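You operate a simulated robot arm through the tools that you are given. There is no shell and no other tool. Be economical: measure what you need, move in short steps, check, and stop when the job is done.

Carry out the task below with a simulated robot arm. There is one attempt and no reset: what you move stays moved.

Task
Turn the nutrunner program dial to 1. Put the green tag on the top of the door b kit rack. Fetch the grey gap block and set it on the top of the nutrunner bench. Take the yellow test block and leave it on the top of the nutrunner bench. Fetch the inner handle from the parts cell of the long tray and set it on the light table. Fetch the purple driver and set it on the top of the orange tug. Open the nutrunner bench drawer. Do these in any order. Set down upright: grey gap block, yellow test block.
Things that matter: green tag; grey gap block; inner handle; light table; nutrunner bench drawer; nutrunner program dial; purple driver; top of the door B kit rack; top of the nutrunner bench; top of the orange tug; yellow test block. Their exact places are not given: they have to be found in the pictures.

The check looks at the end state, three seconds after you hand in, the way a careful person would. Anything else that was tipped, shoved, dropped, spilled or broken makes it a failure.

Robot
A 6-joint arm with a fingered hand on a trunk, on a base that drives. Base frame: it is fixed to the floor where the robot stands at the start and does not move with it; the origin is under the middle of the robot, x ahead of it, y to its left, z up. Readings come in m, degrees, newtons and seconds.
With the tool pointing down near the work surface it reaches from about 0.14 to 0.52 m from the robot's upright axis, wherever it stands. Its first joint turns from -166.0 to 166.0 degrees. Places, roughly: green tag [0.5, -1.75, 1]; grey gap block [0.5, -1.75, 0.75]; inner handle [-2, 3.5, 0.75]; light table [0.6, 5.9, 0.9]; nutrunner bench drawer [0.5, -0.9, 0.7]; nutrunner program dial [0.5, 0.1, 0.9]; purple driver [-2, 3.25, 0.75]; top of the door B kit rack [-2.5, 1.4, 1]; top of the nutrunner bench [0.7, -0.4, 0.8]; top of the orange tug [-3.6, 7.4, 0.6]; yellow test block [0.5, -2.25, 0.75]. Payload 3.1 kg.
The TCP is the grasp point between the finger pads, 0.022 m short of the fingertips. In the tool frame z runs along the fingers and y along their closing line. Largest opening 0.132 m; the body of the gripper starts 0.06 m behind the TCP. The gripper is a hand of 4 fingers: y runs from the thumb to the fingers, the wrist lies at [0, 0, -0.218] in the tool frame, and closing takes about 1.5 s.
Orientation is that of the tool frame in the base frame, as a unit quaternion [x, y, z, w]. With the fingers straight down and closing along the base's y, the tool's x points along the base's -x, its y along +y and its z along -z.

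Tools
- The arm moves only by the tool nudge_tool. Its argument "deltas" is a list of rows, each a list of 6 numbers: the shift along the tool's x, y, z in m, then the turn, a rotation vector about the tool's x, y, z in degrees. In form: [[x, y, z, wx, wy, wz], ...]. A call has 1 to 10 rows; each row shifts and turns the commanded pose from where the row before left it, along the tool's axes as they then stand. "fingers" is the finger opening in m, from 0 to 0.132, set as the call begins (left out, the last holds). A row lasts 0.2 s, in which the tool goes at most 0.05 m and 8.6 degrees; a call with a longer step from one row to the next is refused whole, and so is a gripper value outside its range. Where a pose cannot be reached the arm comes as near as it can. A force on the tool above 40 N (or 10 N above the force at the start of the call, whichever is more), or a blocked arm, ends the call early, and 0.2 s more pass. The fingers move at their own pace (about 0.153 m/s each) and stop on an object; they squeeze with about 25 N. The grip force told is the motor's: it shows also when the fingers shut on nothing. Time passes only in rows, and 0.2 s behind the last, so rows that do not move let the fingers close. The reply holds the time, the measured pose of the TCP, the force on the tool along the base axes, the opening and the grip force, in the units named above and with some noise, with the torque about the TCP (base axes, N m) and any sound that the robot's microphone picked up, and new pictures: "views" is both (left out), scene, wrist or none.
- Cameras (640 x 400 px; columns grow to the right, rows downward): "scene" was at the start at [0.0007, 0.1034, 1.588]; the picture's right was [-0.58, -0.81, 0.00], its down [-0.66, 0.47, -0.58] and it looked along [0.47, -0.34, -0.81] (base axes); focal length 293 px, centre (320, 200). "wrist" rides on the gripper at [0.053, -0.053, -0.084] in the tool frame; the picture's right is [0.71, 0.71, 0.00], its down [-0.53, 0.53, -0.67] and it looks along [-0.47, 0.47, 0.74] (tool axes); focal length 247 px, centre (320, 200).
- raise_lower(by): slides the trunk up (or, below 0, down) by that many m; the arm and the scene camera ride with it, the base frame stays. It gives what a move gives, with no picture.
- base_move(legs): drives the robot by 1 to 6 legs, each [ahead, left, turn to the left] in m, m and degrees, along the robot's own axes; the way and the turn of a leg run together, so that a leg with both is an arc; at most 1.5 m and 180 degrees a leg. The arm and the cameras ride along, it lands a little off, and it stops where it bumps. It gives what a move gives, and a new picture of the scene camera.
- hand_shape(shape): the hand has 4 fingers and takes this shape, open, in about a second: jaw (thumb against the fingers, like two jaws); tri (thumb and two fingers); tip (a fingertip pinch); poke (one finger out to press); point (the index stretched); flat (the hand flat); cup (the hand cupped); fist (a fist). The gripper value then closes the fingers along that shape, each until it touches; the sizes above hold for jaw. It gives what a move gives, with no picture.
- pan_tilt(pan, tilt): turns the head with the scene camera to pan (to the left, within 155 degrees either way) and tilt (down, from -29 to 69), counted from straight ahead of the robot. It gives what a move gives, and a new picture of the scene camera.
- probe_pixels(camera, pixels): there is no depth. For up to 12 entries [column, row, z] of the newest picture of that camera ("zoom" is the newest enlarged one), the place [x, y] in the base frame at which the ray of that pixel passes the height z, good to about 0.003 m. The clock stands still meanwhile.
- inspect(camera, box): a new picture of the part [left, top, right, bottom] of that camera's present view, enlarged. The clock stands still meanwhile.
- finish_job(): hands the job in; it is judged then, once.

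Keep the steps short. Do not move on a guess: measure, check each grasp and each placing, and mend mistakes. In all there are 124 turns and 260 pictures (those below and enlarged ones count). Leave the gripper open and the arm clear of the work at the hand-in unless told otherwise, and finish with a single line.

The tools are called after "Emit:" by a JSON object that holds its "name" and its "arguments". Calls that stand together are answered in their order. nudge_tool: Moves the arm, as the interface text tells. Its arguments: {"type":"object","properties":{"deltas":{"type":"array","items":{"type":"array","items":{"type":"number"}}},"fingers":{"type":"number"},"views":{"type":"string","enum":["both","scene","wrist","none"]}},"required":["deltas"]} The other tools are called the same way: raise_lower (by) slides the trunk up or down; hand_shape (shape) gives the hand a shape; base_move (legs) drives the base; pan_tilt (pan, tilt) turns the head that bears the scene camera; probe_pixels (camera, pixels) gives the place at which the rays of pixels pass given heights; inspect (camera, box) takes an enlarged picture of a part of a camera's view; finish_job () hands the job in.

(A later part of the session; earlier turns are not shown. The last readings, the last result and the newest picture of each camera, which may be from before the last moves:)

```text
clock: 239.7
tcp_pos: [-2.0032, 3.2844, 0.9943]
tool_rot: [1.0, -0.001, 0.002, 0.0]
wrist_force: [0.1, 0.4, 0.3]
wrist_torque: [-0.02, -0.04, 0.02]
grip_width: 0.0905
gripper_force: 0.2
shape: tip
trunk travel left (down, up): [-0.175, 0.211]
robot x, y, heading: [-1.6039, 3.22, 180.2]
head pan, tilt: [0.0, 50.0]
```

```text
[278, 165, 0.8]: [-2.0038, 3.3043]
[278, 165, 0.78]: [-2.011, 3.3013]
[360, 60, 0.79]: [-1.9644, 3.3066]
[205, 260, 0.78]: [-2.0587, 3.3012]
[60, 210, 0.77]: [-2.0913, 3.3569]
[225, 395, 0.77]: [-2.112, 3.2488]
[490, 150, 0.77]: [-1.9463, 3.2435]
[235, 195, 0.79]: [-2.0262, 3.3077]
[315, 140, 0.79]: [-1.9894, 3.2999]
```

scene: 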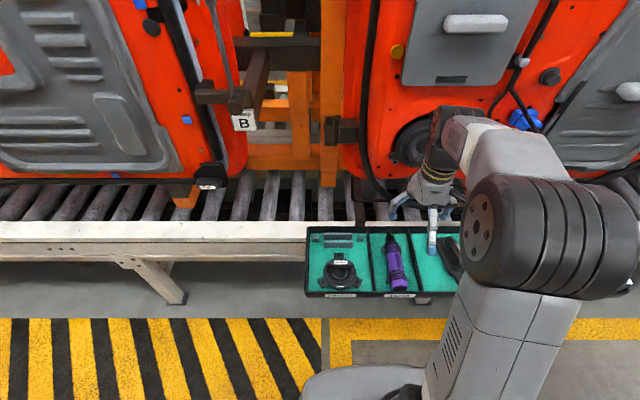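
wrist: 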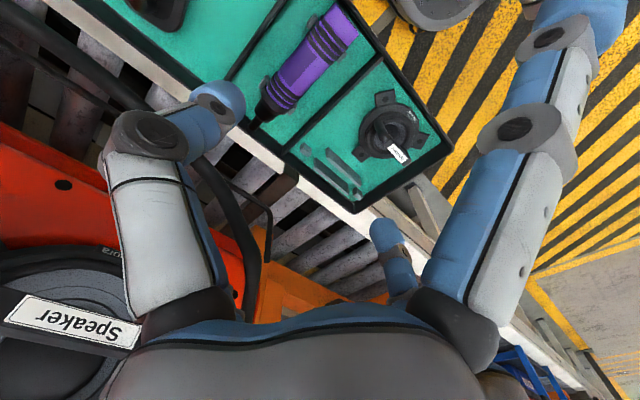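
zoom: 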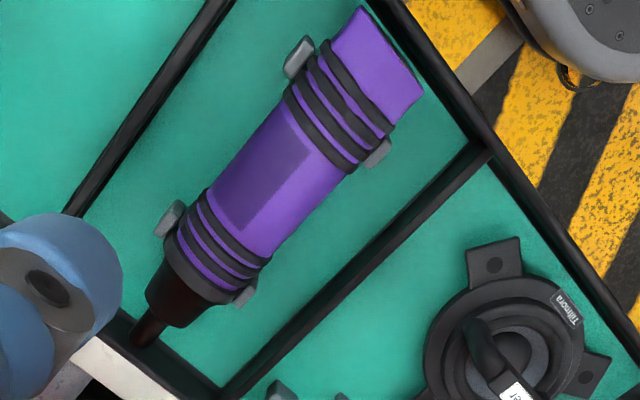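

Emit:
{"name": "nudge_tool", "arguments": {"deltas": [[-0.004, -0.017, 0.03, 0, 0, 0], [0, 0, 0.04, 0, 0, 0], [0, 0, 0.04, 0, 0, 0], [0, 0, 0.02, 0, 0, 0], [0, 0, 0, 0, 0, 0]]}}

Emit:
{"name": "inspect", "arguments": {"camera": "scene", "box": [340, 200, 460, 300]}}

```text
clock: 240.9
tcp_pos: [-2.0098, 3.3044, 0.8628]
tool_rot: [1.0, 0.0, 0.002, 0.001]
wrist_force: [0.1, 0.1, 0.4]
wrist_torque: [0.02, -0.01, 0.0]
grip_width: 0.0906
gripper_force: 0.0
shape: tip
trunk travel left (down, up): [-0.175, 0.211]
robot x, y, heading: [-1.6036, 3.2192, 180.2]
head pan, tilt: [0.0, 50.0]
```

scene: 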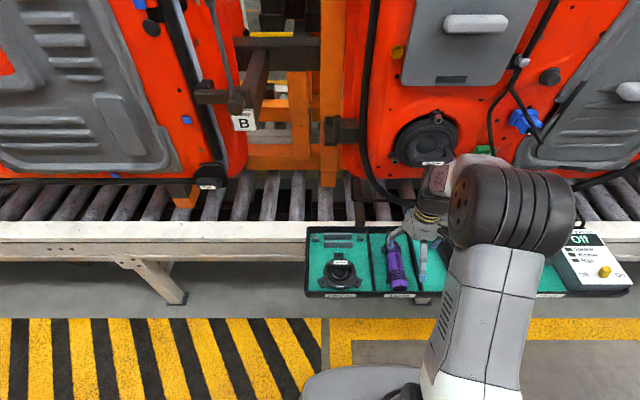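
wrist: 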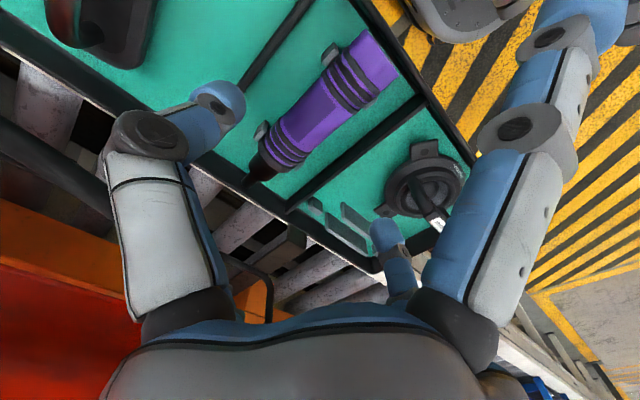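

```text
4.00 times, centred on (400, 250) of scene
```

zoom: 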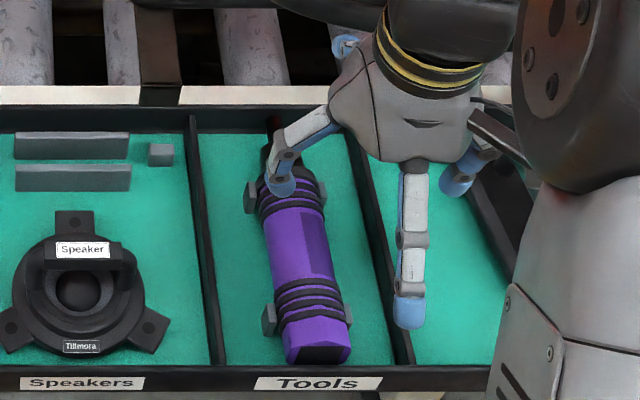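

Centred in y. Descend to ≈0.80.

Emit:
{"name": "nudge_tool", "arguments": {"deltas": [[0, 0, 0.03, 0, 0, 0], [0, 0, 0.025, 0, 0, 0], [0, 0, 0, 0, 0, 0]]}}

Emit:
{"name": "inspect", "arguments": {"camera": "scene", "box": [340, 200, 460, 300]}}

```text
clock: 241.7
tcp_pos: [-2.01, 3.3041, 0.8119]
tool_rot: [1.0, -0.001, 0.002, 0.001]
wrist_force: [0.5, 0.3, 0.4]
wrist_torque: [0.0, 0.01, -0.01]
grip_width: 0.0904
gripper_force: 0.0
shape: tip
trunk travel left (down, up): [-0.175, 0.211]
robot x, y, heading: [-1.6035, 3.2206, 180.1]
head pan, tilt: [0.0, 50.0]
```

scene: 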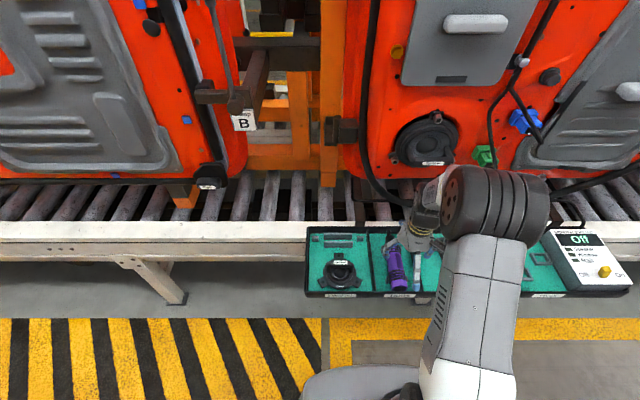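
wrist: 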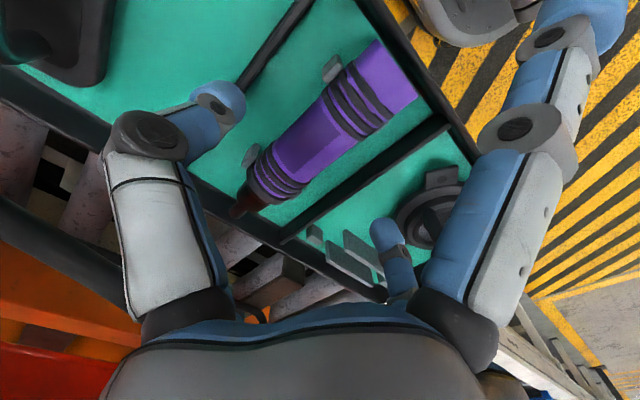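

```text
4.00 times, centred on (400, 250) of scene
```

zoom: 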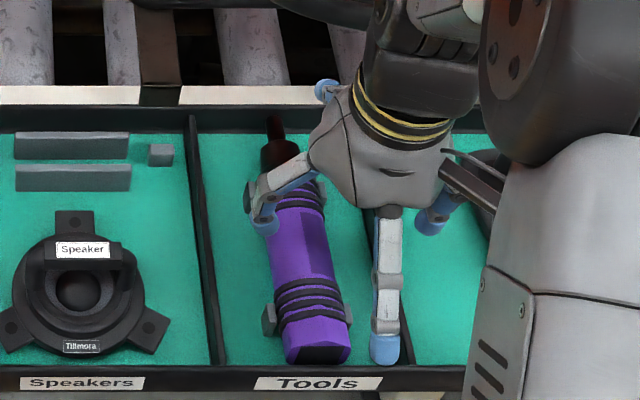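

Emit:
{"name": "inspect", "arguments": {"camera": "wrist", "box": [180, 20, 440, 260]}}

```text
1.67 times, centred on (310, 140) of wrist
```

zoom: 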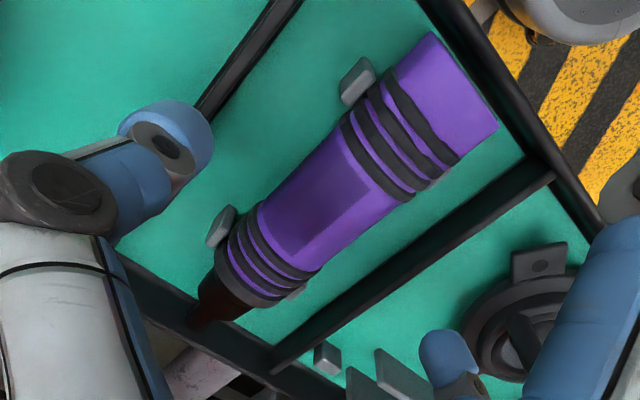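

Emit:
{"name": "probe_pixels", "arguments": {"camera": "zoom", "pixels": [[298, 168, 0.775], [362, 228, 0.775], [330, 198, 0.79], [330, 198, 0.77], [238, 62, 0.765], [400, 278, 0.765], [165, 140, 0.79], [450, 350, 0.79]]}}

```text
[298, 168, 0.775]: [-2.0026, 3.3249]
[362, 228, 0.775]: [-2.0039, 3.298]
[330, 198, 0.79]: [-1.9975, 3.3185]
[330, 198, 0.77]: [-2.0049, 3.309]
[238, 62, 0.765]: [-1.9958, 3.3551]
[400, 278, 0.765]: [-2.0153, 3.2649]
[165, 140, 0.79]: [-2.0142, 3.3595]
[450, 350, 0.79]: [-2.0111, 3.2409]
```

Shift 4 mm to +y, narrow to 0.075, descend to ~0.778.

Emit:
{"name": "nudge_tool", "arguments": {"deltas": [[0.003, -0.004, 0.0, 0, 0, 0], [0, 0, 0.012, 0, 0, 0], [0, 0, 0.012, 0, 0, 0], [0, 0, 0.01, 0, 0, 0], [0, 0, 0, 0, 0, 0]], "fingers": 0.075}}

Emit:
{"name": "inspect", "arguments": {"camera": "scene", "box": [340, 210, 440, 300]}}

```text
clock: 242.9
tcp_pos: [-2.0048, 3.3077, 0.7765]
tool_rot: [1.0, 0.0, 0.002, 0.0]
wrist_force: [0.2, -0.5, 0.9]
wrist_torque: [-0.01, 0.0, 0.0]
grip_width: 0.0755
gripper_force: 0.0
shape: tip
trunk travel left (down, up): [-0.175, 0.211]
robot x, y, heading: [-1.6016, 3.2196, 180.0]
head pan, tilt: [0.0, 50.0]
```

scene: 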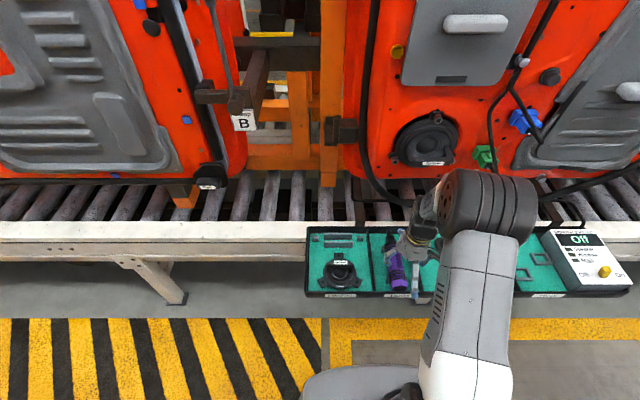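
wrist: 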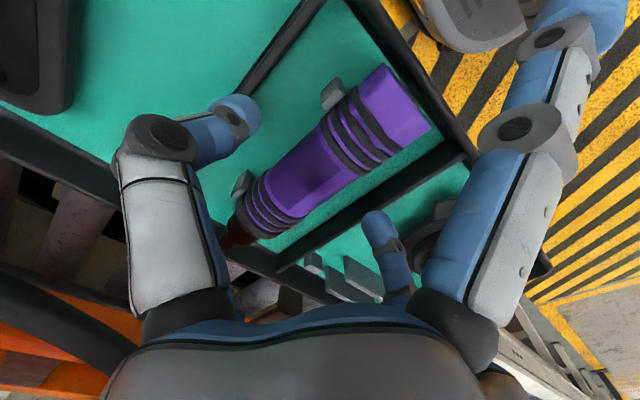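

```text
4.44 times, centred on (390, 255) of scene
```

zoom: 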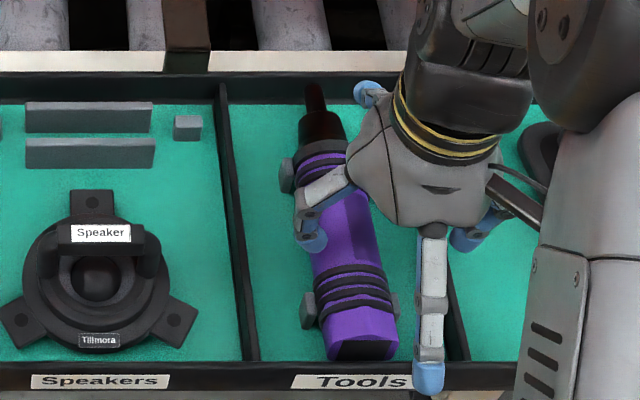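

The driver's axis seems at z≈0.75, y≈3.301. Shift back 6 mm and descend to ~0.755.

Emit:
{"name": "nudge_tool", "arguments": {"deltas": [[0, 0.006, 0.006, 0, 0, 0], [0, 0, 0.008, 0, 0, 0], [0, 0, 0.007, 0, 0, 0], [0, 0, 0, 0, 0, 0]]}}

Emit:
{"name": "inspect", "arguments": {"camera": "wrist", "box": [180, 60, 440, 300]}}

```text
clock: 243.9
tcp_pos: [-2.004, 3.3009, 0.7549]
tool_rot: [1.0, -0.001, 0.001, 0.001]
wrist_force: [0.1, -0.3, -0.6]
wrist_torque: [0.03, 0.0, 0.01]
grip_width: 0.0753
gripper_force: 0.1
shape: tip
trunk travel left (down, up): [-0.175, 0.211]
robot x, y, heading: [-1.6011, 3.2177, 180.1]
head pan, tilt: [0.0, 50.0]
```

scene: 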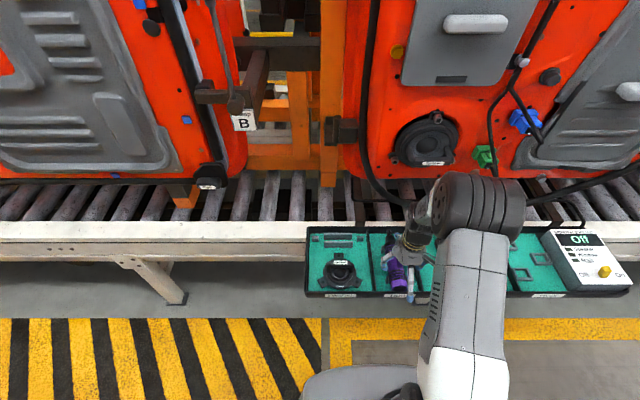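
wrist: 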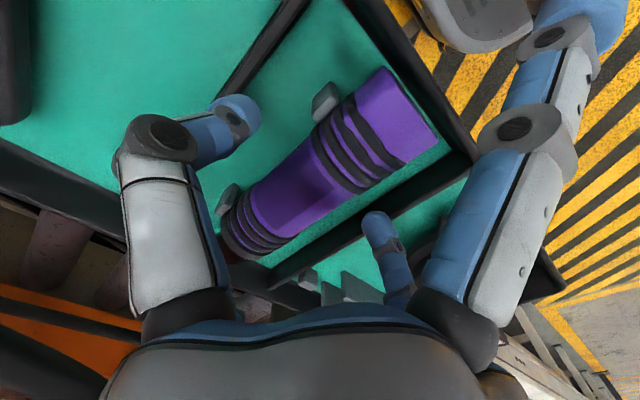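

```text
1.67 times, centred on (310, 180) of wrist
```

zoom: 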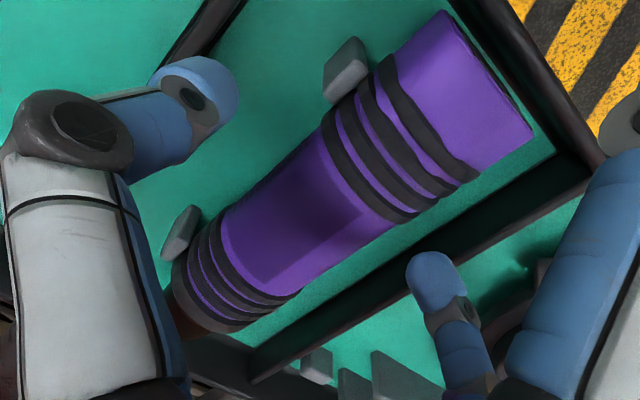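

Shift 4 mm back to +y and close the pinch.

Emit:
{"name": "nudge_tool", "arguments": {"deltas": [[0, -0.004, 0.002, 0, 0, 0], [0, 0, 0, 0, 0, 0]], "views": "none"}}

Emit:
{"name": "nudge_tool", "arguments": {"deltas": [[0, 0, 0, 0, 0, 0], [0, 0, 0, 0, 0, 0], [0, 0, 0, 0, 0, 0], [0, 0, 0, 0, 0, 0], [0, 0, 0, 0, 0, 0], [0, 0, 0, 0, 0, 0]], "fingers": 0.01}}

```text
clock: 244.5
tcp_pos: [-2.0048, 3.3054, 0.7511]
tool_rot: [1.0, -0.001, 0.002, 0.0]
wrist_force: [-0.4, 0.9, -0.6]
wrist_torque: [0.0, 0.05, 0.0]
grip_width: 0.0756
gripper_force: 0.0
shape: tip
trunk travel left (down, up): [-0.175, 0.211]
robot x, y, heading: [-1.6042, 3.2188, 180.1]
head pan, tilt: [0.0, 50.0]
```

```text
clock: 245.9
tcp_pos: [-2.0056, 3.3037, 0.7524]
tool_rot: [1.0, -0.002, 0.001, 0.0]
wrist_force: [-4.0, -13.3, 24.4]
wrist_torque: [-1.0, 0.08, -0.14]
grip_width: 0.016
gripper_force: 0.1
shape: tip
trunk travel left (down, up): [-0.175, 0.211]
robot x, y, heading: [-1.6049, 3.2201, 179.7]
head pan, tilt: [0.0, 50.0]
```

scene: 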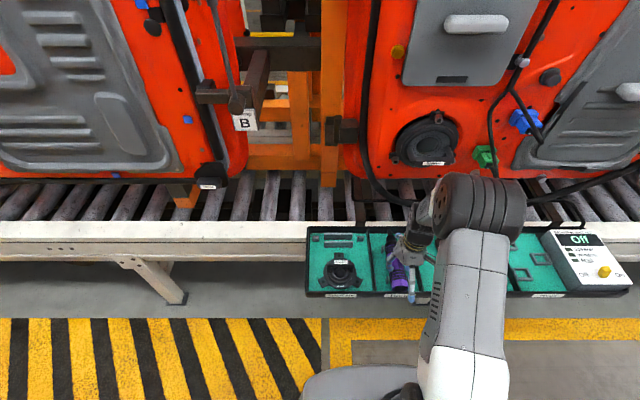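
wrist: 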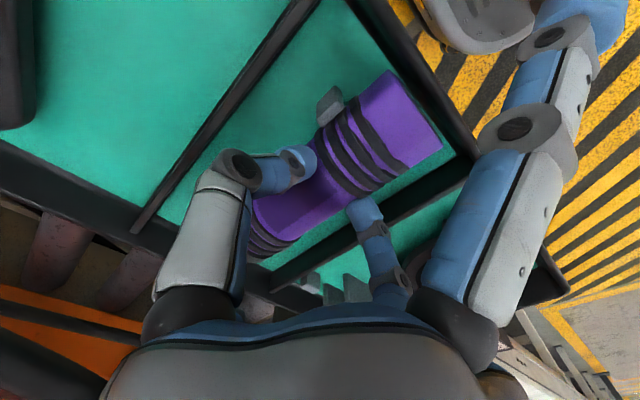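

Force 24 N upward: tips may press on the tray floor as they swing in. Ease up 8 mm and re-read.

Emit:
{"name": "nudge_tool", "arguments": {"deltas": [[0, 0, -0.004, 0, 0, 0], [0, 0, -0.004, 0, 0, 0], [0, 0, 0, 0, 0, 0], [0, 0, 0, 0, 0, 0]], "fingers": 0.0, "views": "wrist"}}

Emit:
{"name": "inspect", "arguments": {"camera": "wrist", "box": [180, 60, 440, 300]}}

```text
clock: 246.9
tcp_pos: [-2.0043, 3.3053, 0.7608]
tool_rot: [1.0, -0.001, 0.003, 0.001]
wrist_force: [-0.3, 0.5, -0.1]
wrist_torque: [0.02, -0.03, 0.02]
grip_width: 0.0043
gripper_force: 25.1
shape: tip
trunk travel left (down, up): [-0.175, 0.211]
robot x, y, heading: [-1.6026, 3.2169, 179.9]
head pan, tilt: [0.0, 50.0]
```

wrist: 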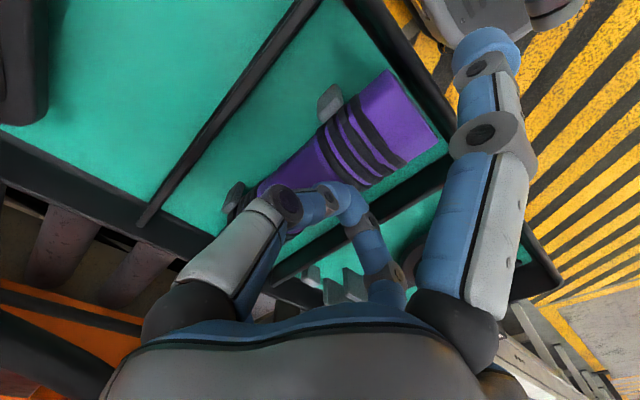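

```text
1.67 times, centred on (310, 180) of wrist
```

zoom: 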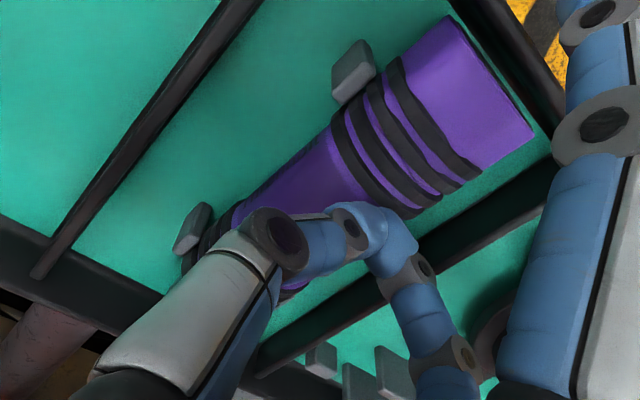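

The pinch closed above the driver, which stayed in its clips; it lies lower (axis ≈0.73). Raise, reopen, and go lower.

Emit:
{"name": "nudge_tool", "arguments": {"deltas": [[0, 0, -0.03, 0, 0, 0], [0, 0, -0.02, 0, 0, 0], [0, 0.004, 0, 0, 0, 0], [0, 0, 0, 0, 0, 0], [0, 0, 0, 0, 0, 0]], "fingers": 0.08, "views": "wrist"}}

Emit:
{"name": "inspect", "arguments": {"camera": "wrist", "box": [180, 20, 440, 260]}}

```text
clock: 248.1
tcp_pos: [-2.0038, 3.2999, 0.8111]
tool_rot: [1.0, -0.001, 0.002, 0.001]
wrist_force: [0.6, 0.7, 0.1]
wrist_torque: [-0.01, 0.04, 0.03]
grip_width: 0.0795
gripper_force: 0.1
shape: tip
trunk travel left (down, up): [-0.175, 0.211]
robot x, y, heading: [-1.6091, 3.2164, 180.5]
head pan, tilt: [0.0, 50.0]
```

wrist: 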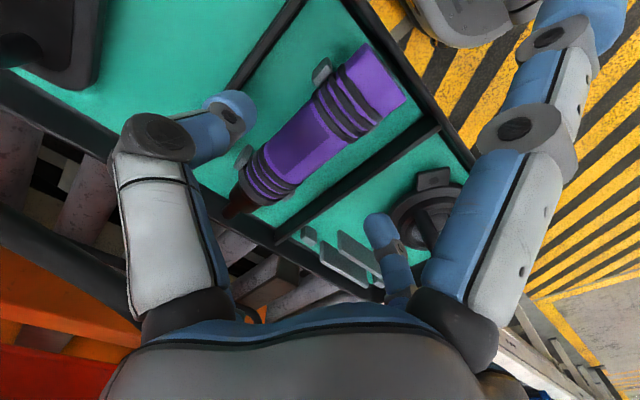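

```text
1.67 times, centred on (310, 140) of wrist
```

zoom: 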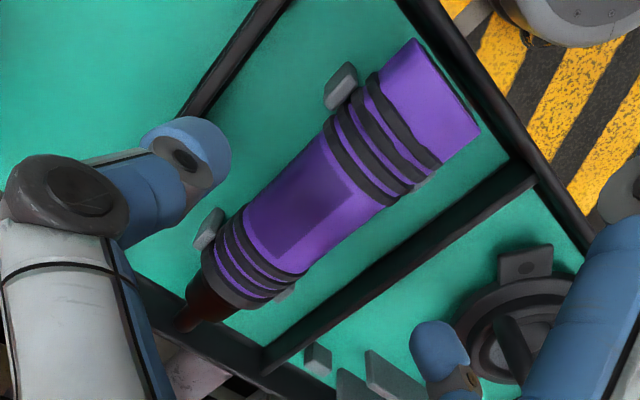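

Emit:
{"name": "probe_pixels", "arguments": {"camera": "zoom", "pixels": [[285, 172, 0.73], [348, 232, 0.73], [316, 202, 0.73], [240, 265, 0.73], [385, 135, 0.73], [200, 100, 0.72], [400, 265, 0.72]]}}

```text
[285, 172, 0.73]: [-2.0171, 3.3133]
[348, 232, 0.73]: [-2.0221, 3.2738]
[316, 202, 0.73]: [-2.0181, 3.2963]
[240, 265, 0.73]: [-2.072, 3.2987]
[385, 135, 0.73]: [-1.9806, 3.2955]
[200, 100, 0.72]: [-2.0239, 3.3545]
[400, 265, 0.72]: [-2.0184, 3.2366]
```

At z=0.73 everything is consistent: driver axis y≈3.2955, mid x≈-2.024. Re-approach.

Emit:
{"name": "nudge_tool", "arguments": {"deltas": [[-0.02, 0.0045, 0.0, 0, 0, 0], [0, 0, 0.03, 0, 0, 0], [0, 0, 0.03, 0, 0, 0], [0, 0, 0.018, 0, 0, 0], [0, 0, 0, 0, 0, 0]], "views": "wrist"}}

Emit:
{"name": "inspect", "arguments": {"camera": "wrist", "box": [180, 60, 440, 300]}}

```text
clock: 249.3
tcp_pos: [-2.0256, 3.2965, 0.7318]
tool_rot: [1.0, -0.001, 0.002, 0.001]
wrist_force: [1.3, 0.7, 0.9]
wrist_torque: [0.02, 0.06, 0.01]
grip_width: 0.0795
gripper_force: 0.0
shape: tip
trunk travel left (down, up): [-0.175, 0.211]
robot x, y, heading: [-1.6043, 3.2184, 179.8]
head pan, tilt: [0.0, 50.0]
```

wrist: 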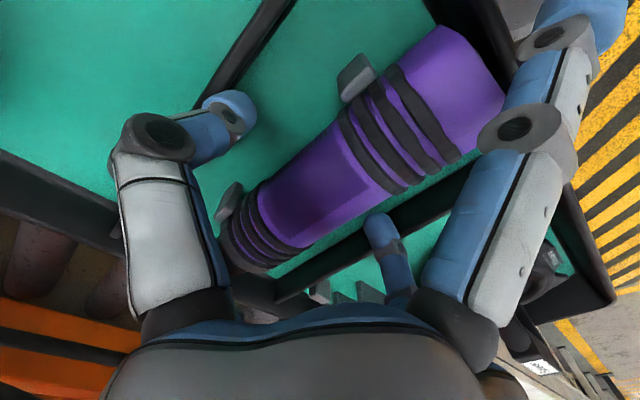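

```text
1.67 times, centred on (310, 180) of wrist
```

zoom: 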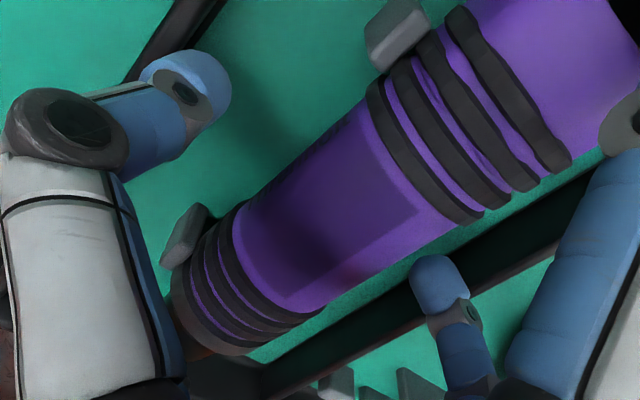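

Driver sits between the fingers now. Close.

Emit:
{"name": "nudge_tool", "arguments": {"deltas": [[0, 0, 0, 0, 0, 0], [0, 0, 0, 0, 0, 0], [0, 0, 0, 0, 0, 0], [0, 0, 0, 0, 0, 0], [0, 0, 0, 0, 0, 0], [0, 0, 0, 0, 0, 0]], "fingers": 0.01, "views": "wrist"}}

```text
clock: 250.7
tcp_pos: [-2.0257, 3.2948, 0.7334]
tool_rot: [1.0, 0.0, 0.002, 0.0]
wrist_force: [0.3, -3.0, -0.2]
wrist_torque: [-0.03, 0.06, 0.01]
grip_width: 0.0306
gripper_force: 25.0
shape: tip
trunk travel left (down, up): [-0.175, 0.211]
robot x, y, heading: [-1.605, 3.2185, 180.0]
head pan, tilt: [0.0, 50.0]
```

wrist: 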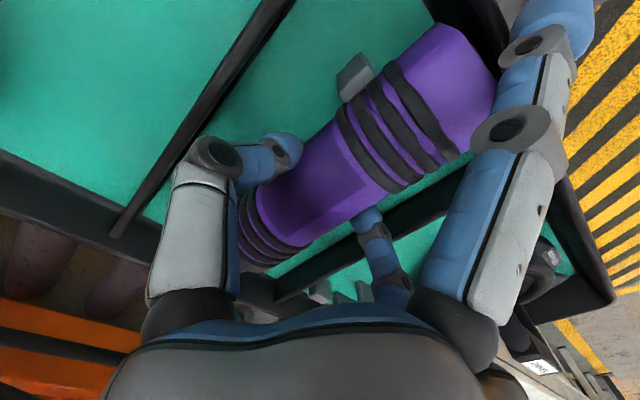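

Gripped with 25 N. Lift slowly.

Emit:
{"name": "nudge_tool", "arguments": {"deltas": [[0, 0, -0.01, 0, 0, 0], [0, 0, -0.02, 0, 0, 0], [0, 0, -0.03, 0, 0, 0], [0, 0, -0.04, 0, 0, 0], [0, 0, -0.04, 0, 0, 0], [0, 0, -0.04, 0, 0, 0], [0, 0, -0.04, 0, 0, 0]]}}

```text
clock: 252.3
tcp_pos: [-2.0262, 3.2939, 0.9544]
tool_rot: [1.0, -0.001, 0.003, 0.001]
wrist_force: [-0.5, 0.0, -6.3]
wrist_torque: [0.01, -0.01, -0.04]
grip_width: 0.0309
gripper_force: 24.8
shape: tip
trunk travel left (down, up): [-0.175, 0.211]
robot x, y, heading: [-1.6021, 3.2171, 180.0]
head pan, tilt: [0.0, 50.0]
```

scene: 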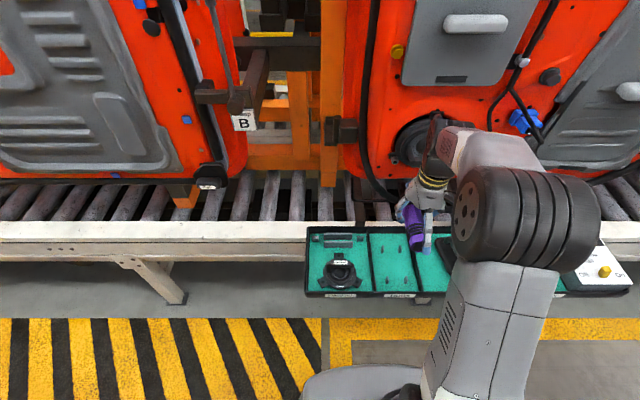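
wrist: 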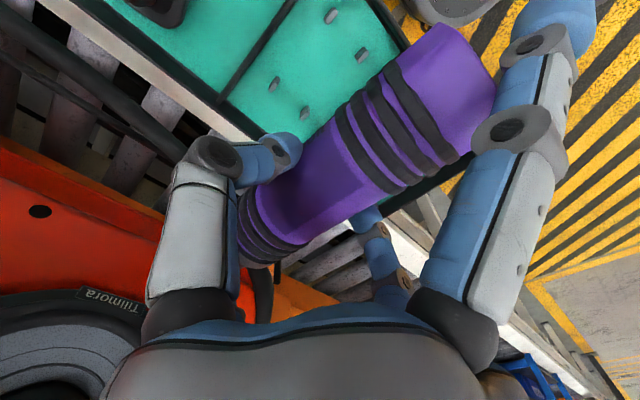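

Driver lifted. Back off, turn to face +y, and look ahead.

Emit:
{"name": "base_move", "arguments": {"legs": [[-0.85, 0, 0], [0, 0, -90]]}}

Emit:
{"name": "pan_tilt", "arguments": {"pan": 15, "tilt": 15}}

```text
clock: 260.6
tcp_pos: [-0.6921, 3.6533, 0.9545]
tool_rot: [0.72, -0.694, 0.001, 0.002]
wrist_force: [-0.4, -0.1, -6.5]
wrist_torque: [-0.02, -0.06, -0.01]
grip_width: 0.0307
gripper_force: 25.1
shape: tip
trunk travel left (down, up): [-0.175, 0.211]
robot x, y, heading: [-0.7499, 3.2271, 91.8]
head pan, tilt: [0.0, 50.0]
```

scene: 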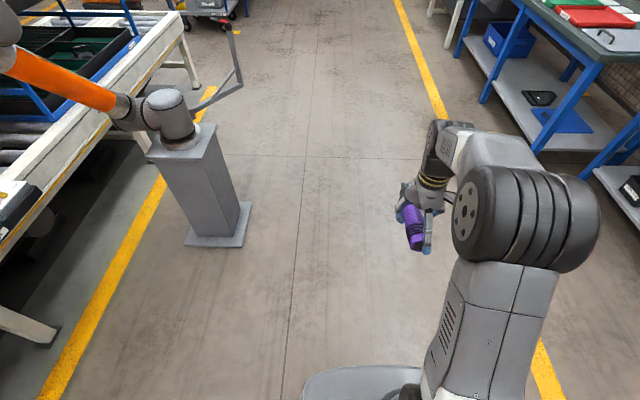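

```text
clock: 261.6
tcp_pos: [-0.692, 3.6532, 0.9545]
tool_rot: [0.72, -0.694, 0.001, 0.002]
wrist_force: [0.4, -0.7, -6.0]
wrist_torque: [-0.01, -0.01, 0.0]
grip_width: 0.0305
gripper_force: 24.5
shape: tip
trunk travel left (down, up): [-0.175, 0.211]
robot x, y, heading: [-0.7542, 3.2268, 91.7]
head pan, tilt: [15.0, 15.0]
```

scene: 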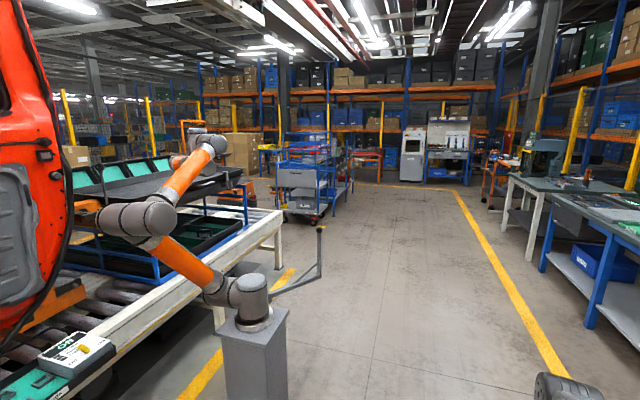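

Emit:
{"name": "inspect", "arguments": {"camera": "scene", "box": [160, 110, 380, 240]}}

Emit:
{"name": "probe_pixels", "arguments": {"camera": "scene", "pixels": [[280, 210, 0.7], [222, 205, 0.0], [290, 218, 0.0], [320, 226, 0.0], [237, 185, 0.6], [345, 200, 0.0], [280, 268, 0.0]]}}

```text
2.91 times, centred on (270, 175) of scene
```

zoom: 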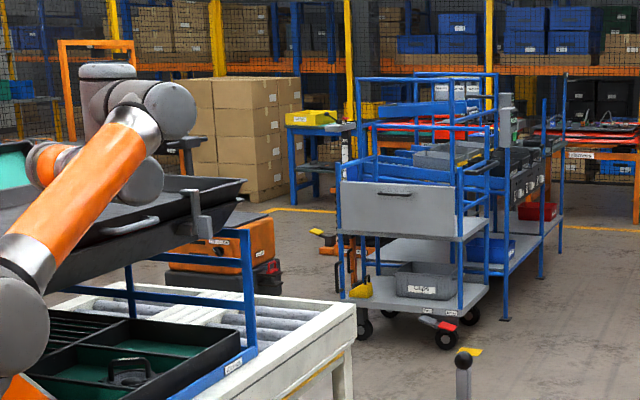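

```text
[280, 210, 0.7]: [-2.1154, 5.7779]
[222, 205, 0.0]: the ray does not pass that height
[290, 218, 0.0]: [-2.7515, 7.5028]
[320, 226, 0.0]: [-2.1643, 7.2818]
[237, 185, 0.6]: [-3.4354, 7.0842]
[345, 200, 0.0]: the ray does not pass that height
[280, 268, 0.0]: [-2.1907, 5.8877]
```

Conveyor ends at y≈5.8; the orange tug is around (-3.4, 7.1), low. Drive up the lane to y≈6.4, then turn and look.

Emit:
{"name": "base_move", "arguments": {"legs": [[1.45, 0, -1.8], [1.45, 0, 0], [0.3, 0, 0], [0, 0, 60]]}}

Emit:
{"name": "pan_tilt", "arguments": {"pan": 0, "tilt": 20}}

```text
clock: 280.1
tcp_pos: [-1.1443, 6.7442, 0.9545]
tool_rot: [0.966, -0.26, 0.002, 0.001]
wrist_force: [0.4, -0.4, -6.0]
wrist_torque: [0.02, -0.07, 0.03]
grip_width: 0.0305
gripper_force: 25.4
shape: tip
trunk travel left (down, up): [-0.175, 0.211]
robot x, y, heading: [-0.82, 6.4712, 149.9]
head pan, tilt: [15.0, 15.0]
```

scene: 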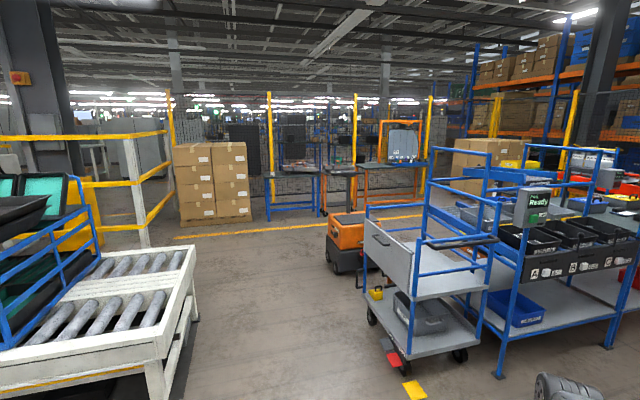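

```text
clock: 280.8
tcp_pos: [-1.1441, 6.7448, 0.9553]
tool_rot: [0.966, -0.259, 0.003, 0.002]
wrist_force: [0.1, 0.1, -6.2]
wrist_torque: [0.0, -0.02, 0.01]
grip_width: 0.0307
gripper_force: 24.8
shape: tip
trunk travel left (down, up): [-0.175, 0.211]
robot x, y, heading: [-0.815, 6.4658, 150.0]
head pan, tilt: [0.0, 20.0]
```

scene: 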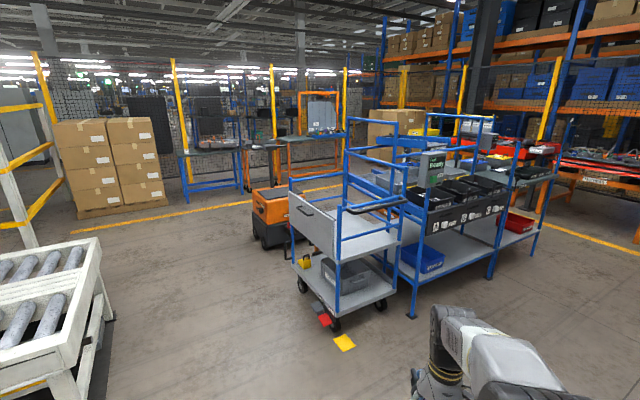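

Emit:
{"name": "probe_pixels", "arguments": {"camera": "scene", "pixels": [[263, 247, 0.0], [255, 236, 0.0], [335, 328, 0.0], [302, 290, 0.0], [263, 197, 0.6], [275, 190, 0.6], [345, 342, 0.0], [105, 320, 0.0], [85, 245, 0.7]]}}

Emit:
{"name": "inspect", "arguments": {"camera": "scene", "box": [230, 160, 350, 260]}}

```text
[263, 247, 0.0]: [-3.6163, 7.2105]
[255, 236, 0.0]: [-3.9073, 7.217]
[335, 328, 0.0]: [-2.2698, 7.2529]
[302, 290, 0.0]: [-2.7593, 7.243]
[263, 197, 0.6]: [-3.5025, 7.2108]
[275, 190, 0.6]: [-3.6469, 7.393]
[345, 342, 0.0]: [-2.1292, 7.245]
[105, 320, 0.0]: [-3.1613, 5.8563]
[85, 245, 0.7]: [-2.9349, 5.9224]
```

```text
4.00 times, centred on (290, 210) of scene
```

zoom: 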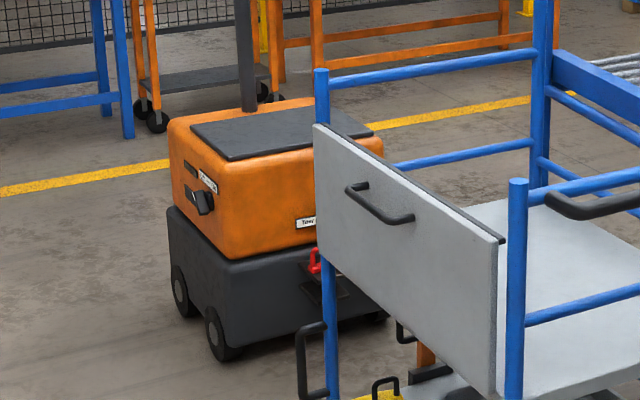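

Tug top ≈(-3.65, 7.4), south face y≈7.2. Drive along y≈6.45 to x≈-3.6 then face +y.

Emit:
{"name": "base_move", "arguments": {"legs": [[0, 0, 30], [1.4, 0, 0], [1.4, 0, 0], [0, 0, -90]]}}

Emit:
{"name": "pan_tilt", "arguments": {"pan": 0, "tilt": 45}}

```text
clock: 299.4
tcp_pos: [-3.4949, 6.8651, 0.9528]
tool_rot: [0.718, -0.696, 0.002, 0.003]
wrist_force: [0.3, 0.3, -5.6]
wrist_torque: [-0.01, -0.04, 0.0]
grip_width: 0.0308
gripper_force: 25.1
shape: tip
trunk travel left (down, up): [-0.175, 0.211]
robot x, y, heading: [-3.5598, 6.4374, 91.7]
head pan, tilt: [0.0, 20.0]
```

scene: 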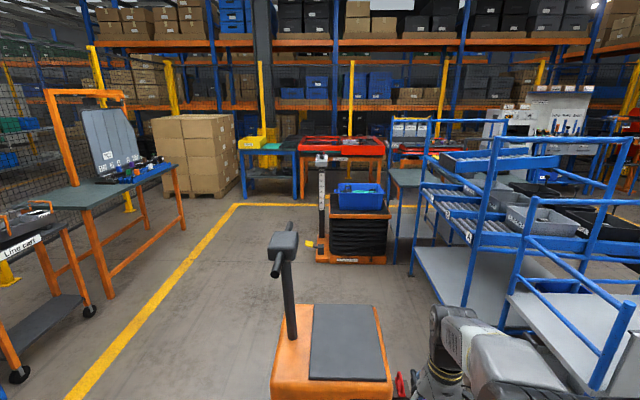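

```text
clock: 300.3
tcp_pos: [-3.4962, 6.8644, 0.9527]
tool_rot: [0.718, -0.696, 0.001, 0.003]
wrist_force: [0.7, -0.3, -7.1]
wrist_torque: [-0.03, -0.03, -0.01]
grip_width: 0.0307
gripper_force: 25.7
shape: tip
trunk travel left (down, up): [-0.175, 0.211]
robot x, y, heading: [-3.5602, 6.439, 91.7]
head pan, tilt: [0.0, 45.0]
```

scene: 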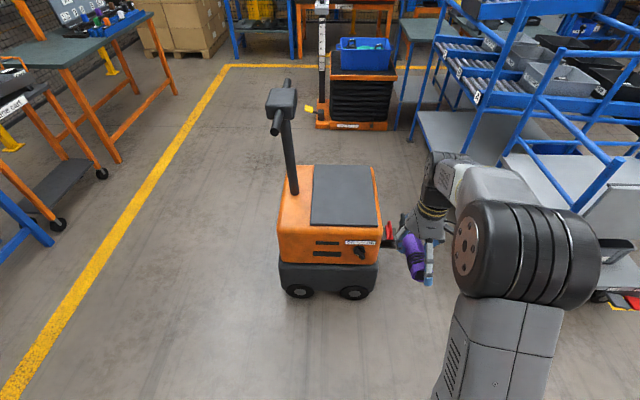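

Emit:
{"name": "probe_pixels", "arguments": {"camera": "scene", "pixels": [[310, 225, 0.6], [378, 225, 0.6], [343, 195, 0.6], [343, 195, 0.55], [343, 195, 0.5], [278, 228, 0.6], [380, 233, 0.6], [285, 290, 0.0], [313, 166, 0.6]]}}

Emit:
{"name": "raise_lower", "arguments": {"by": -0.1}}

Emit:
{"name": "base_move", "arguments": {"legs": [[0.3, 0.08, -1.7]]}}

Emit:
{"name": "pan_tilt", "arguments": {"pan": 0, "tilt": 60}}

```text
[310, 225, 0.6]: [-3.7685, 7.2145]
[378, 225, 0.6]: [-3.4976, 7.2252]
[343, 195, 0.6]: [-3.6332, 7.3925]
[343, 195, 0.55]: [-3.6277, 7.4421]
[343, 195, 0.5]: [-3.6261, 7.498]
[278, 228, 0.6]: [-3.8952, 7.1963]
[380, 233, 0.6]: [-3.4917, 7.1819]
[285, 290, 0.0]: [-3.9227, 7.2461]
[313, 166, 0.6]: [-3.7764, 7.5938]
```

```text
clock: 301.6
tcp_pos: [-3.496, 6.8653, 0.8521]
tool_rot: [0.718, -0.696, 0.002, 0.003]
wrist_force: [0.1, -0.7, -6.1]
wrist_torque: [-0.05, 0.01, 0.01]
grip_width: 0.0305
gripper_force: 25.5
shape: tip
trunk travel left (down, up): [-0.075, 0.311]
robot x, y, heading: [-3.5588, 6.4446, 91.7]
head pan, tilt: [0.0, 45.0]
```

```text
clock: 303.6
tcp_pos: [-3.5659, 7.1506, 0.8527]
tool_rot: [-0.705, 0.709, -0.001, -0.003]
wrist_force: [0.0, -0.2, -6.3]
wrist_torque: [-0.02, -0.05, -0.02]
grip_width: 0.0307
gripper_force: 25.3
shape: tip
trunk travel left (down, up): [-0.075, 0.311]
robot x, y, heading: [-3.6434, 6.7289, 89.8]
head pan, tilt: [0.0, 45.0]
```

scene: 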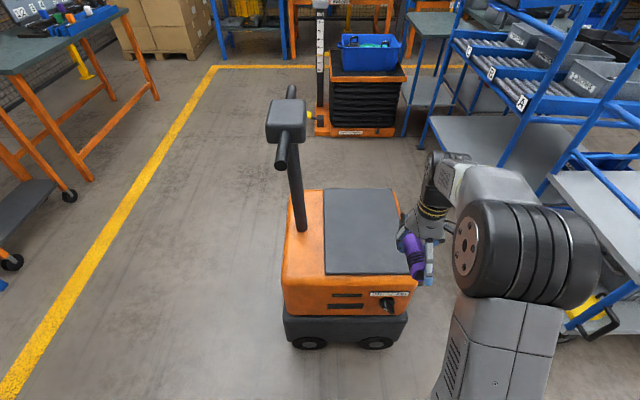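

```text
clock: 304.4
tcp_pos: [-3.5655, 7.1487, 0.853]
tool_rot: [-0.705, 0.709, -0.001, -0.003]
wrist_force: [-0.8, 0.1, -6.8]
wrist_torque: [-0.05, -0.02, -0.01]
grip_width: 0.0308
gripper_force: 25.0
shape: tip
trunk travel left (down, up): [-0.075, 0.311]
robot x, y, heading: [-3.6433, 6.7283, 89.7]
head pan, tilt: [0.0, 60.0]
```

scene: 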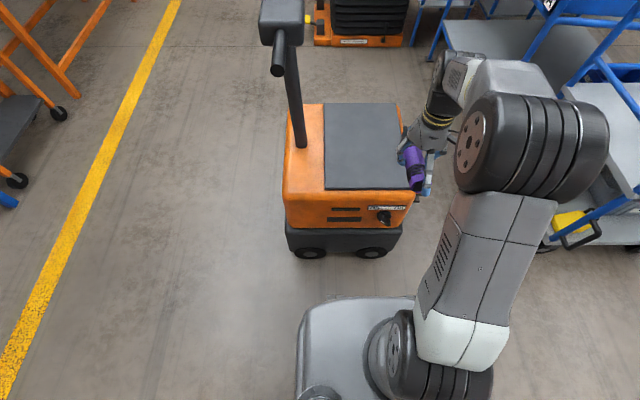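

Emit:
{"name": "probe_pixels", "arguments": {"camera": "scene", "pixels": [[362, 147, 0.6], [362, 147, 0.55], [362, 147, 0.5], [325, 190, 0.6], [410, 190, 0.6], [325, 190, 0.55], [325, 190, 0.5], [397, 103, 0.55]]}}

```text
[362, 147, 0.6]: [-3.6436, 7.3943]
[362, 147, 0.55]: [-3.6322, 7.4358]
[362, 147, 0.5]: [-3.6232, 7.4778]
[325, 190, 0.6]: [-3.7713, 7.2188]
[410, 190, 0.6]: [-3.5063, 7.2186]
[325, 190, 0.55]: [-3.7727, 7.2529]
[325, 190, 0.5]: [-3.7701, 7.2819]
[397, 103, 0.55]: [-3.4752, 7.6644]
```

Pad top z≈0.61. Ahead 0.1 m, then arm over (-3.615, 7.325).

Emit:
{"name": "base_move", "arguments": {"legs": [[0.1, 0, 0]]}}

Emit:
{"name": "nudge_tool", "arguments": {"deltas": [[-0.025, 0.017, 0.03, 0, 0, 0], [-0.025, 0.017, 0.03, 0, 0, 0], [-0.025, 0.016, 0.03, 0, 0, 0], [0, 0, 0.04, 0, 0, 0], [0, 0, 0.03, 0, 0, 0], [0, 0, 0, 0, 0, 0]]}}

Emit:
{"name": "inspect", "arguments": {"camera": "scene", "box": [300, 130, 460, 250]}}

```text
clock: 305.6
tcp_pos: [-3.564, 7.2513, 0.8514]
tool_rot: [-0.704, 0.71, -0.001, -0.003]
wrist_force: [0.5, 0.4, -5.4]
wrist_torque: [-0.06, -0.04, 0.0]
grip_width: 0.0306
gripper_force: 25.1
shape: tip
trunk travel left (down, up): [-0.075, 0.311]
robot x, y, heading: [-3.6426, 6.8291, 89.8]
head pan, tilt: [0.0, 60.0]
```

scene: 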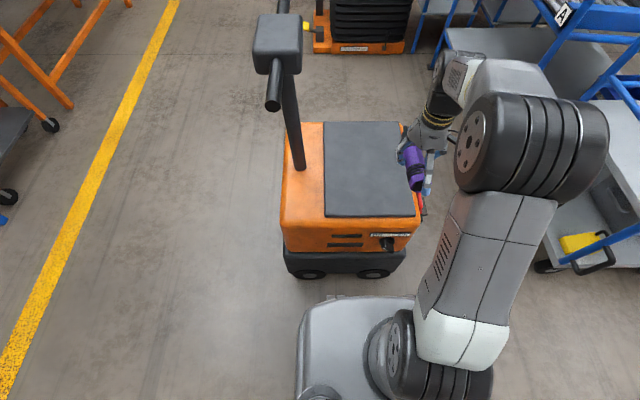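

```text
clock: 306.9
tcp_pos: [-3.6136, 7.3228, 0.6912]
tool_rot: [-0.705, 0.71, -0.001, -0.003]
wrist_force: [0.3, -1.2, -6.5]
wrist_torque: [-0.03, -0.02, 0.01]
grip_width: 0.0309
gripper_force: 25.1
shape: tip
trunk travel left (down, up): [-0.075, 0.311]
robot x, y, heading: [-3.6444, 6.8263, 90.0]
head pan, tilt: [0.0, 60.0]
```

scene: 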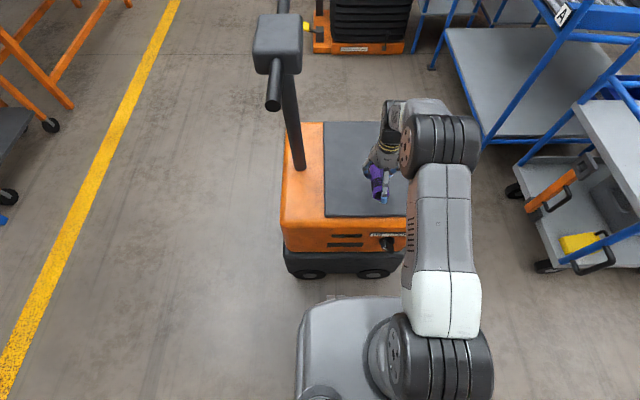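
wrist: 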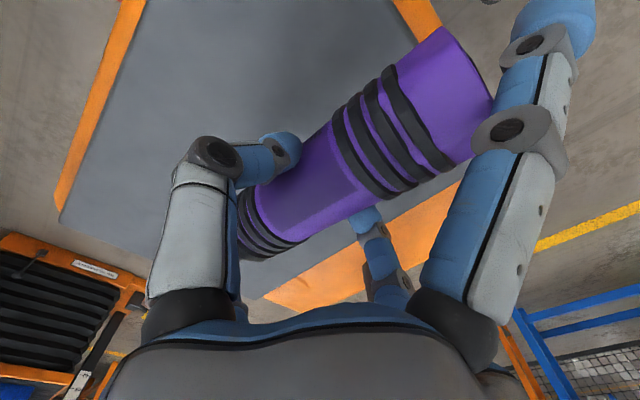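

```text
3.33 times, centred on (380, 190) of scene
```

zoom: 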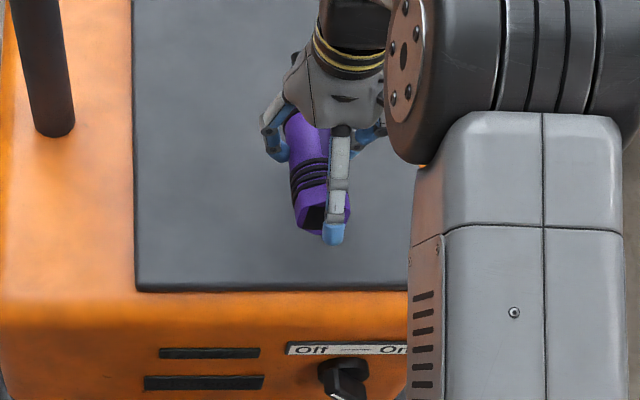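

Over the pad. Lower in small steps to contact.

Emit:
{"name": "nudge_tool", "arguments": {"deltas": [[0, 0, 0.01, 0, 0, 0], [0, 0, 0.01, 0, 0, 0], [0, 0, 0.008, 0, 0, 0], [0, 0, 0, 0, 0, 0]], "views": "none"}}

Emit:
{"name": "nudge_tool", "arguments": {"deltas": [[0, 0, 0.004, 0, 0, 0], [0, 0, 0.004, 0, 0, 0], [0, 0, 0, 0, 0, 0]], "views": "none"}}

Emit:
{"name": "nudge_tool", "arguments": {"deltas": [[0, 0, 0.003, 0, 0, 0], [0, 0, 0.003, 0, 0, 0], [0, 0, 0, 0, 0, 0]], "views": "none"}}

Emit:
{"name": "nudge_tool", "arguments": {"deltas": [[0, 0, 0.003, 0, 0, 0], [0, 0, 0.002, 0, 0, 0], [0, 0, 0, 0, 0, 0]], "views": "none"}}

Emit:
{"name": "inspect", "arguments": {"camera": "scene", "box": [300, 130, 460, 250]}}

```text
clock: 307.9
tcp_pos: [-3.6143, 7.3248, 0.6654]
tool_rot: [-0.705, 0.709, -0.001, -0.003]
wrist_force: [0.0, 0.1, -6.1]
wrist_torque: [-0.02, -0.02, 0.0]
grip_width: 0.0307
gripper_force: 25.0
shape: tip
trunk travel left (down, up): [-0.075, 0.311]
robot x, y, heading: [-3.6393, 6.832, 89.5]
head pan, tilt: [0.0, 60.0]
```

```text
clock: 308.8
tcp_pos: [-3.6118, 7.3243, 0.6556]
tool_rot: [-0.704, 0.71, -0.001, -0.002]
wrist_force: [0.1, -0.4, -6.4]
wrist_torque: [-0.05, -0.06, 0.0]
grip_width: 0.0308
gripper_force: 24.7
shape: tip
trunk travel left (down, up): [-0.075, 0.311]
robot x, y, heading: [-3.6458, 6.8308, 89.7]
head pan, tilt: [0.0, 60.0]
```

```text
clock: 309.6
tcp_pos: [-3.6137, 7.3245, 0.6495]
tool_rot: [-0.705, 0.709, -0.001, -0.002]
wrist_force: [1.1, 0.2, -7.0]
wrist_torque: [-0.07, -0.03, 0.0]
grip_width: 0.0305
gripper_force: 25.1
shape: tip
trunk travel left (down, up): [-0.075, 0.311]
robot x, y, heading: [-3.641, 6.8293, 89.7]
head pan, tilt: [0.0, 60.0]
```

```text
clock: 310.4
tcp_pos: [-3.6147, 7.3245, 0.6435]
tool_rot: [-0.704, 0.71, -0.001, -0.002]
wrist_force: [0.6, -0.3, -5.1]
wrist_torque: [-0.04, 0.0, 0.0]
grip_width: 0.0307
gripper_force: 25.2
shape: tip
trunk travel left (down, up): [-0.075, 0.311]
robot x, y, heading: [-3.6422, 6.8303, 89.8]
head pan, tilt: [0.0, 60.0]
```

```text
3.33 times, centred on (380, 190) of scene
```

zoom: 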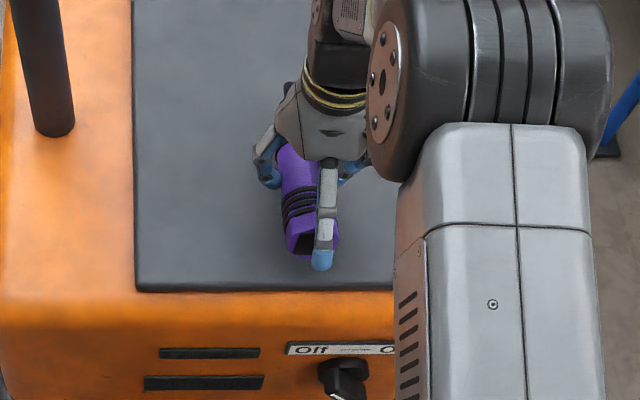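

Shift 3 cm farther from the front edge, then continue down.

Emit:
{"name": "nudge_tool", "arguments": {"deltas": [[-0.03, 0, 0, 0, 0, 0], [0, 0, 0.003, 0, 0, 0], [0, 0, 0, 0, 0, 0]], "views": "none"}}

Emit:
{"name": "nudge_tool", "arguments": {"deltas": [[0, 0, 0.003, 0, 0, 0], [0, 0, 0.002, 0, 0, 0], [0, 0, 0, 0, 0, 0]], "views": "none"}}

Emit:
{"name": "nudge_tool", "arguments": {"deltas": [[0, 0, 0.003, 0, 0, 0], [0, 0, 0.002, 0, 0, 0], [0, 0, 0, 0, 0, 0]], "views": "none"}}

Emit:
{"name": "nudge_tool", "arguments": {"deltas": [[0, 0, 0.003, 0, 0, 0], [0, 0, 0.002, 0, 0, 0], [0, 0, 0, 0, 0, 0]], "views": "wrist"}}

```text
clock: 311.1
tcp_pos: [-3.6163, 7.355, 0.6428]
tool_rot: [-0.705, 0.71, -0.001, -0.003]
wrist_force: [0.2, -0.3, -6.0]
wrist_torque: [-0.02, 0.0, 0.01]
grip_width: 0.0306
gripper_force: 25.2
shape: tip
trunk travel left (down, up): [-0.075, 0.311]
robot x, y, heading: [-3.6429, 6.8272, 89.5]
head pan, tilt: [0.0, 60.0]
```

```text
clock: 311.9
tcp_pos: [-3.6148, 7.3536, 0.6367]
tool_rot: [-0.704, 0.71, -0.001, -0.003]
wrist_force: [-0.7, 0.3, -6.7]
wrist_torque: [-0.06, -0.01, -0.02]
grip_width: 0.0306
gripper_force: 25.3
shape: tip
trunk travel left (down, up): [-0.075, 0.311]
robot x, y, heading: [-3.6419, 6.8288, 89.7]
head pan, tilt: [0.0, 60.0]
```

```text
clock: 312.8
tcp_pos: [-3.6157, 7.3543, 0.6317]
tool_rot: [-0.704, 0.71, -0.002, -0.003]
wrist_force: [-0.5, 0.3, -6.7]
wrist_torque: [-0.04, -0.02, -0.01]
grip_width: 0.0308
gripper_force: 24.8
shape: tip
trunk travel left (down, up): [-0.075, 0.311]
robot x, y, heading: [-3.6434, 6.8269, 89.8]
head pan, tilt: [0.0, 60.0]
```

```text
clock: 313.6
tcp_pos: [-3.6143, 7.3534, 0.6266]
tool_rot: [-0.704, 0.71, 0.0, -0.003]
wrist_force: [-0.5, 0.5, -6.4]
wrist_torque: [-0.03, -0.04, -0.01]
grip_width: 0.0307
gripper_force: 24.6
shape: tip
trunk travel left (down, up): [-0.075, 0.311]
robot x, y, heading: [-3.6454, 6.8315, 89.8]
head pan, tilt: [0.0, 60.0]
```

wrist: 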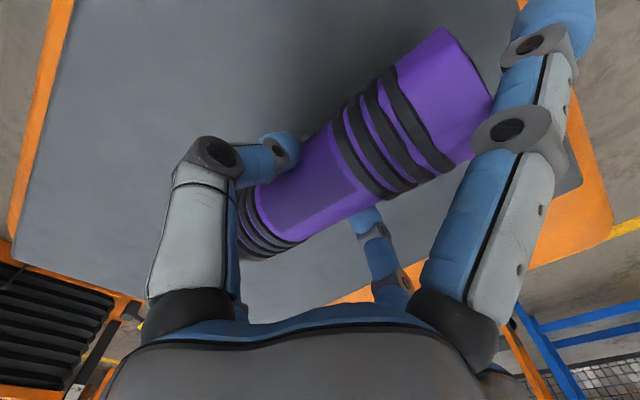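

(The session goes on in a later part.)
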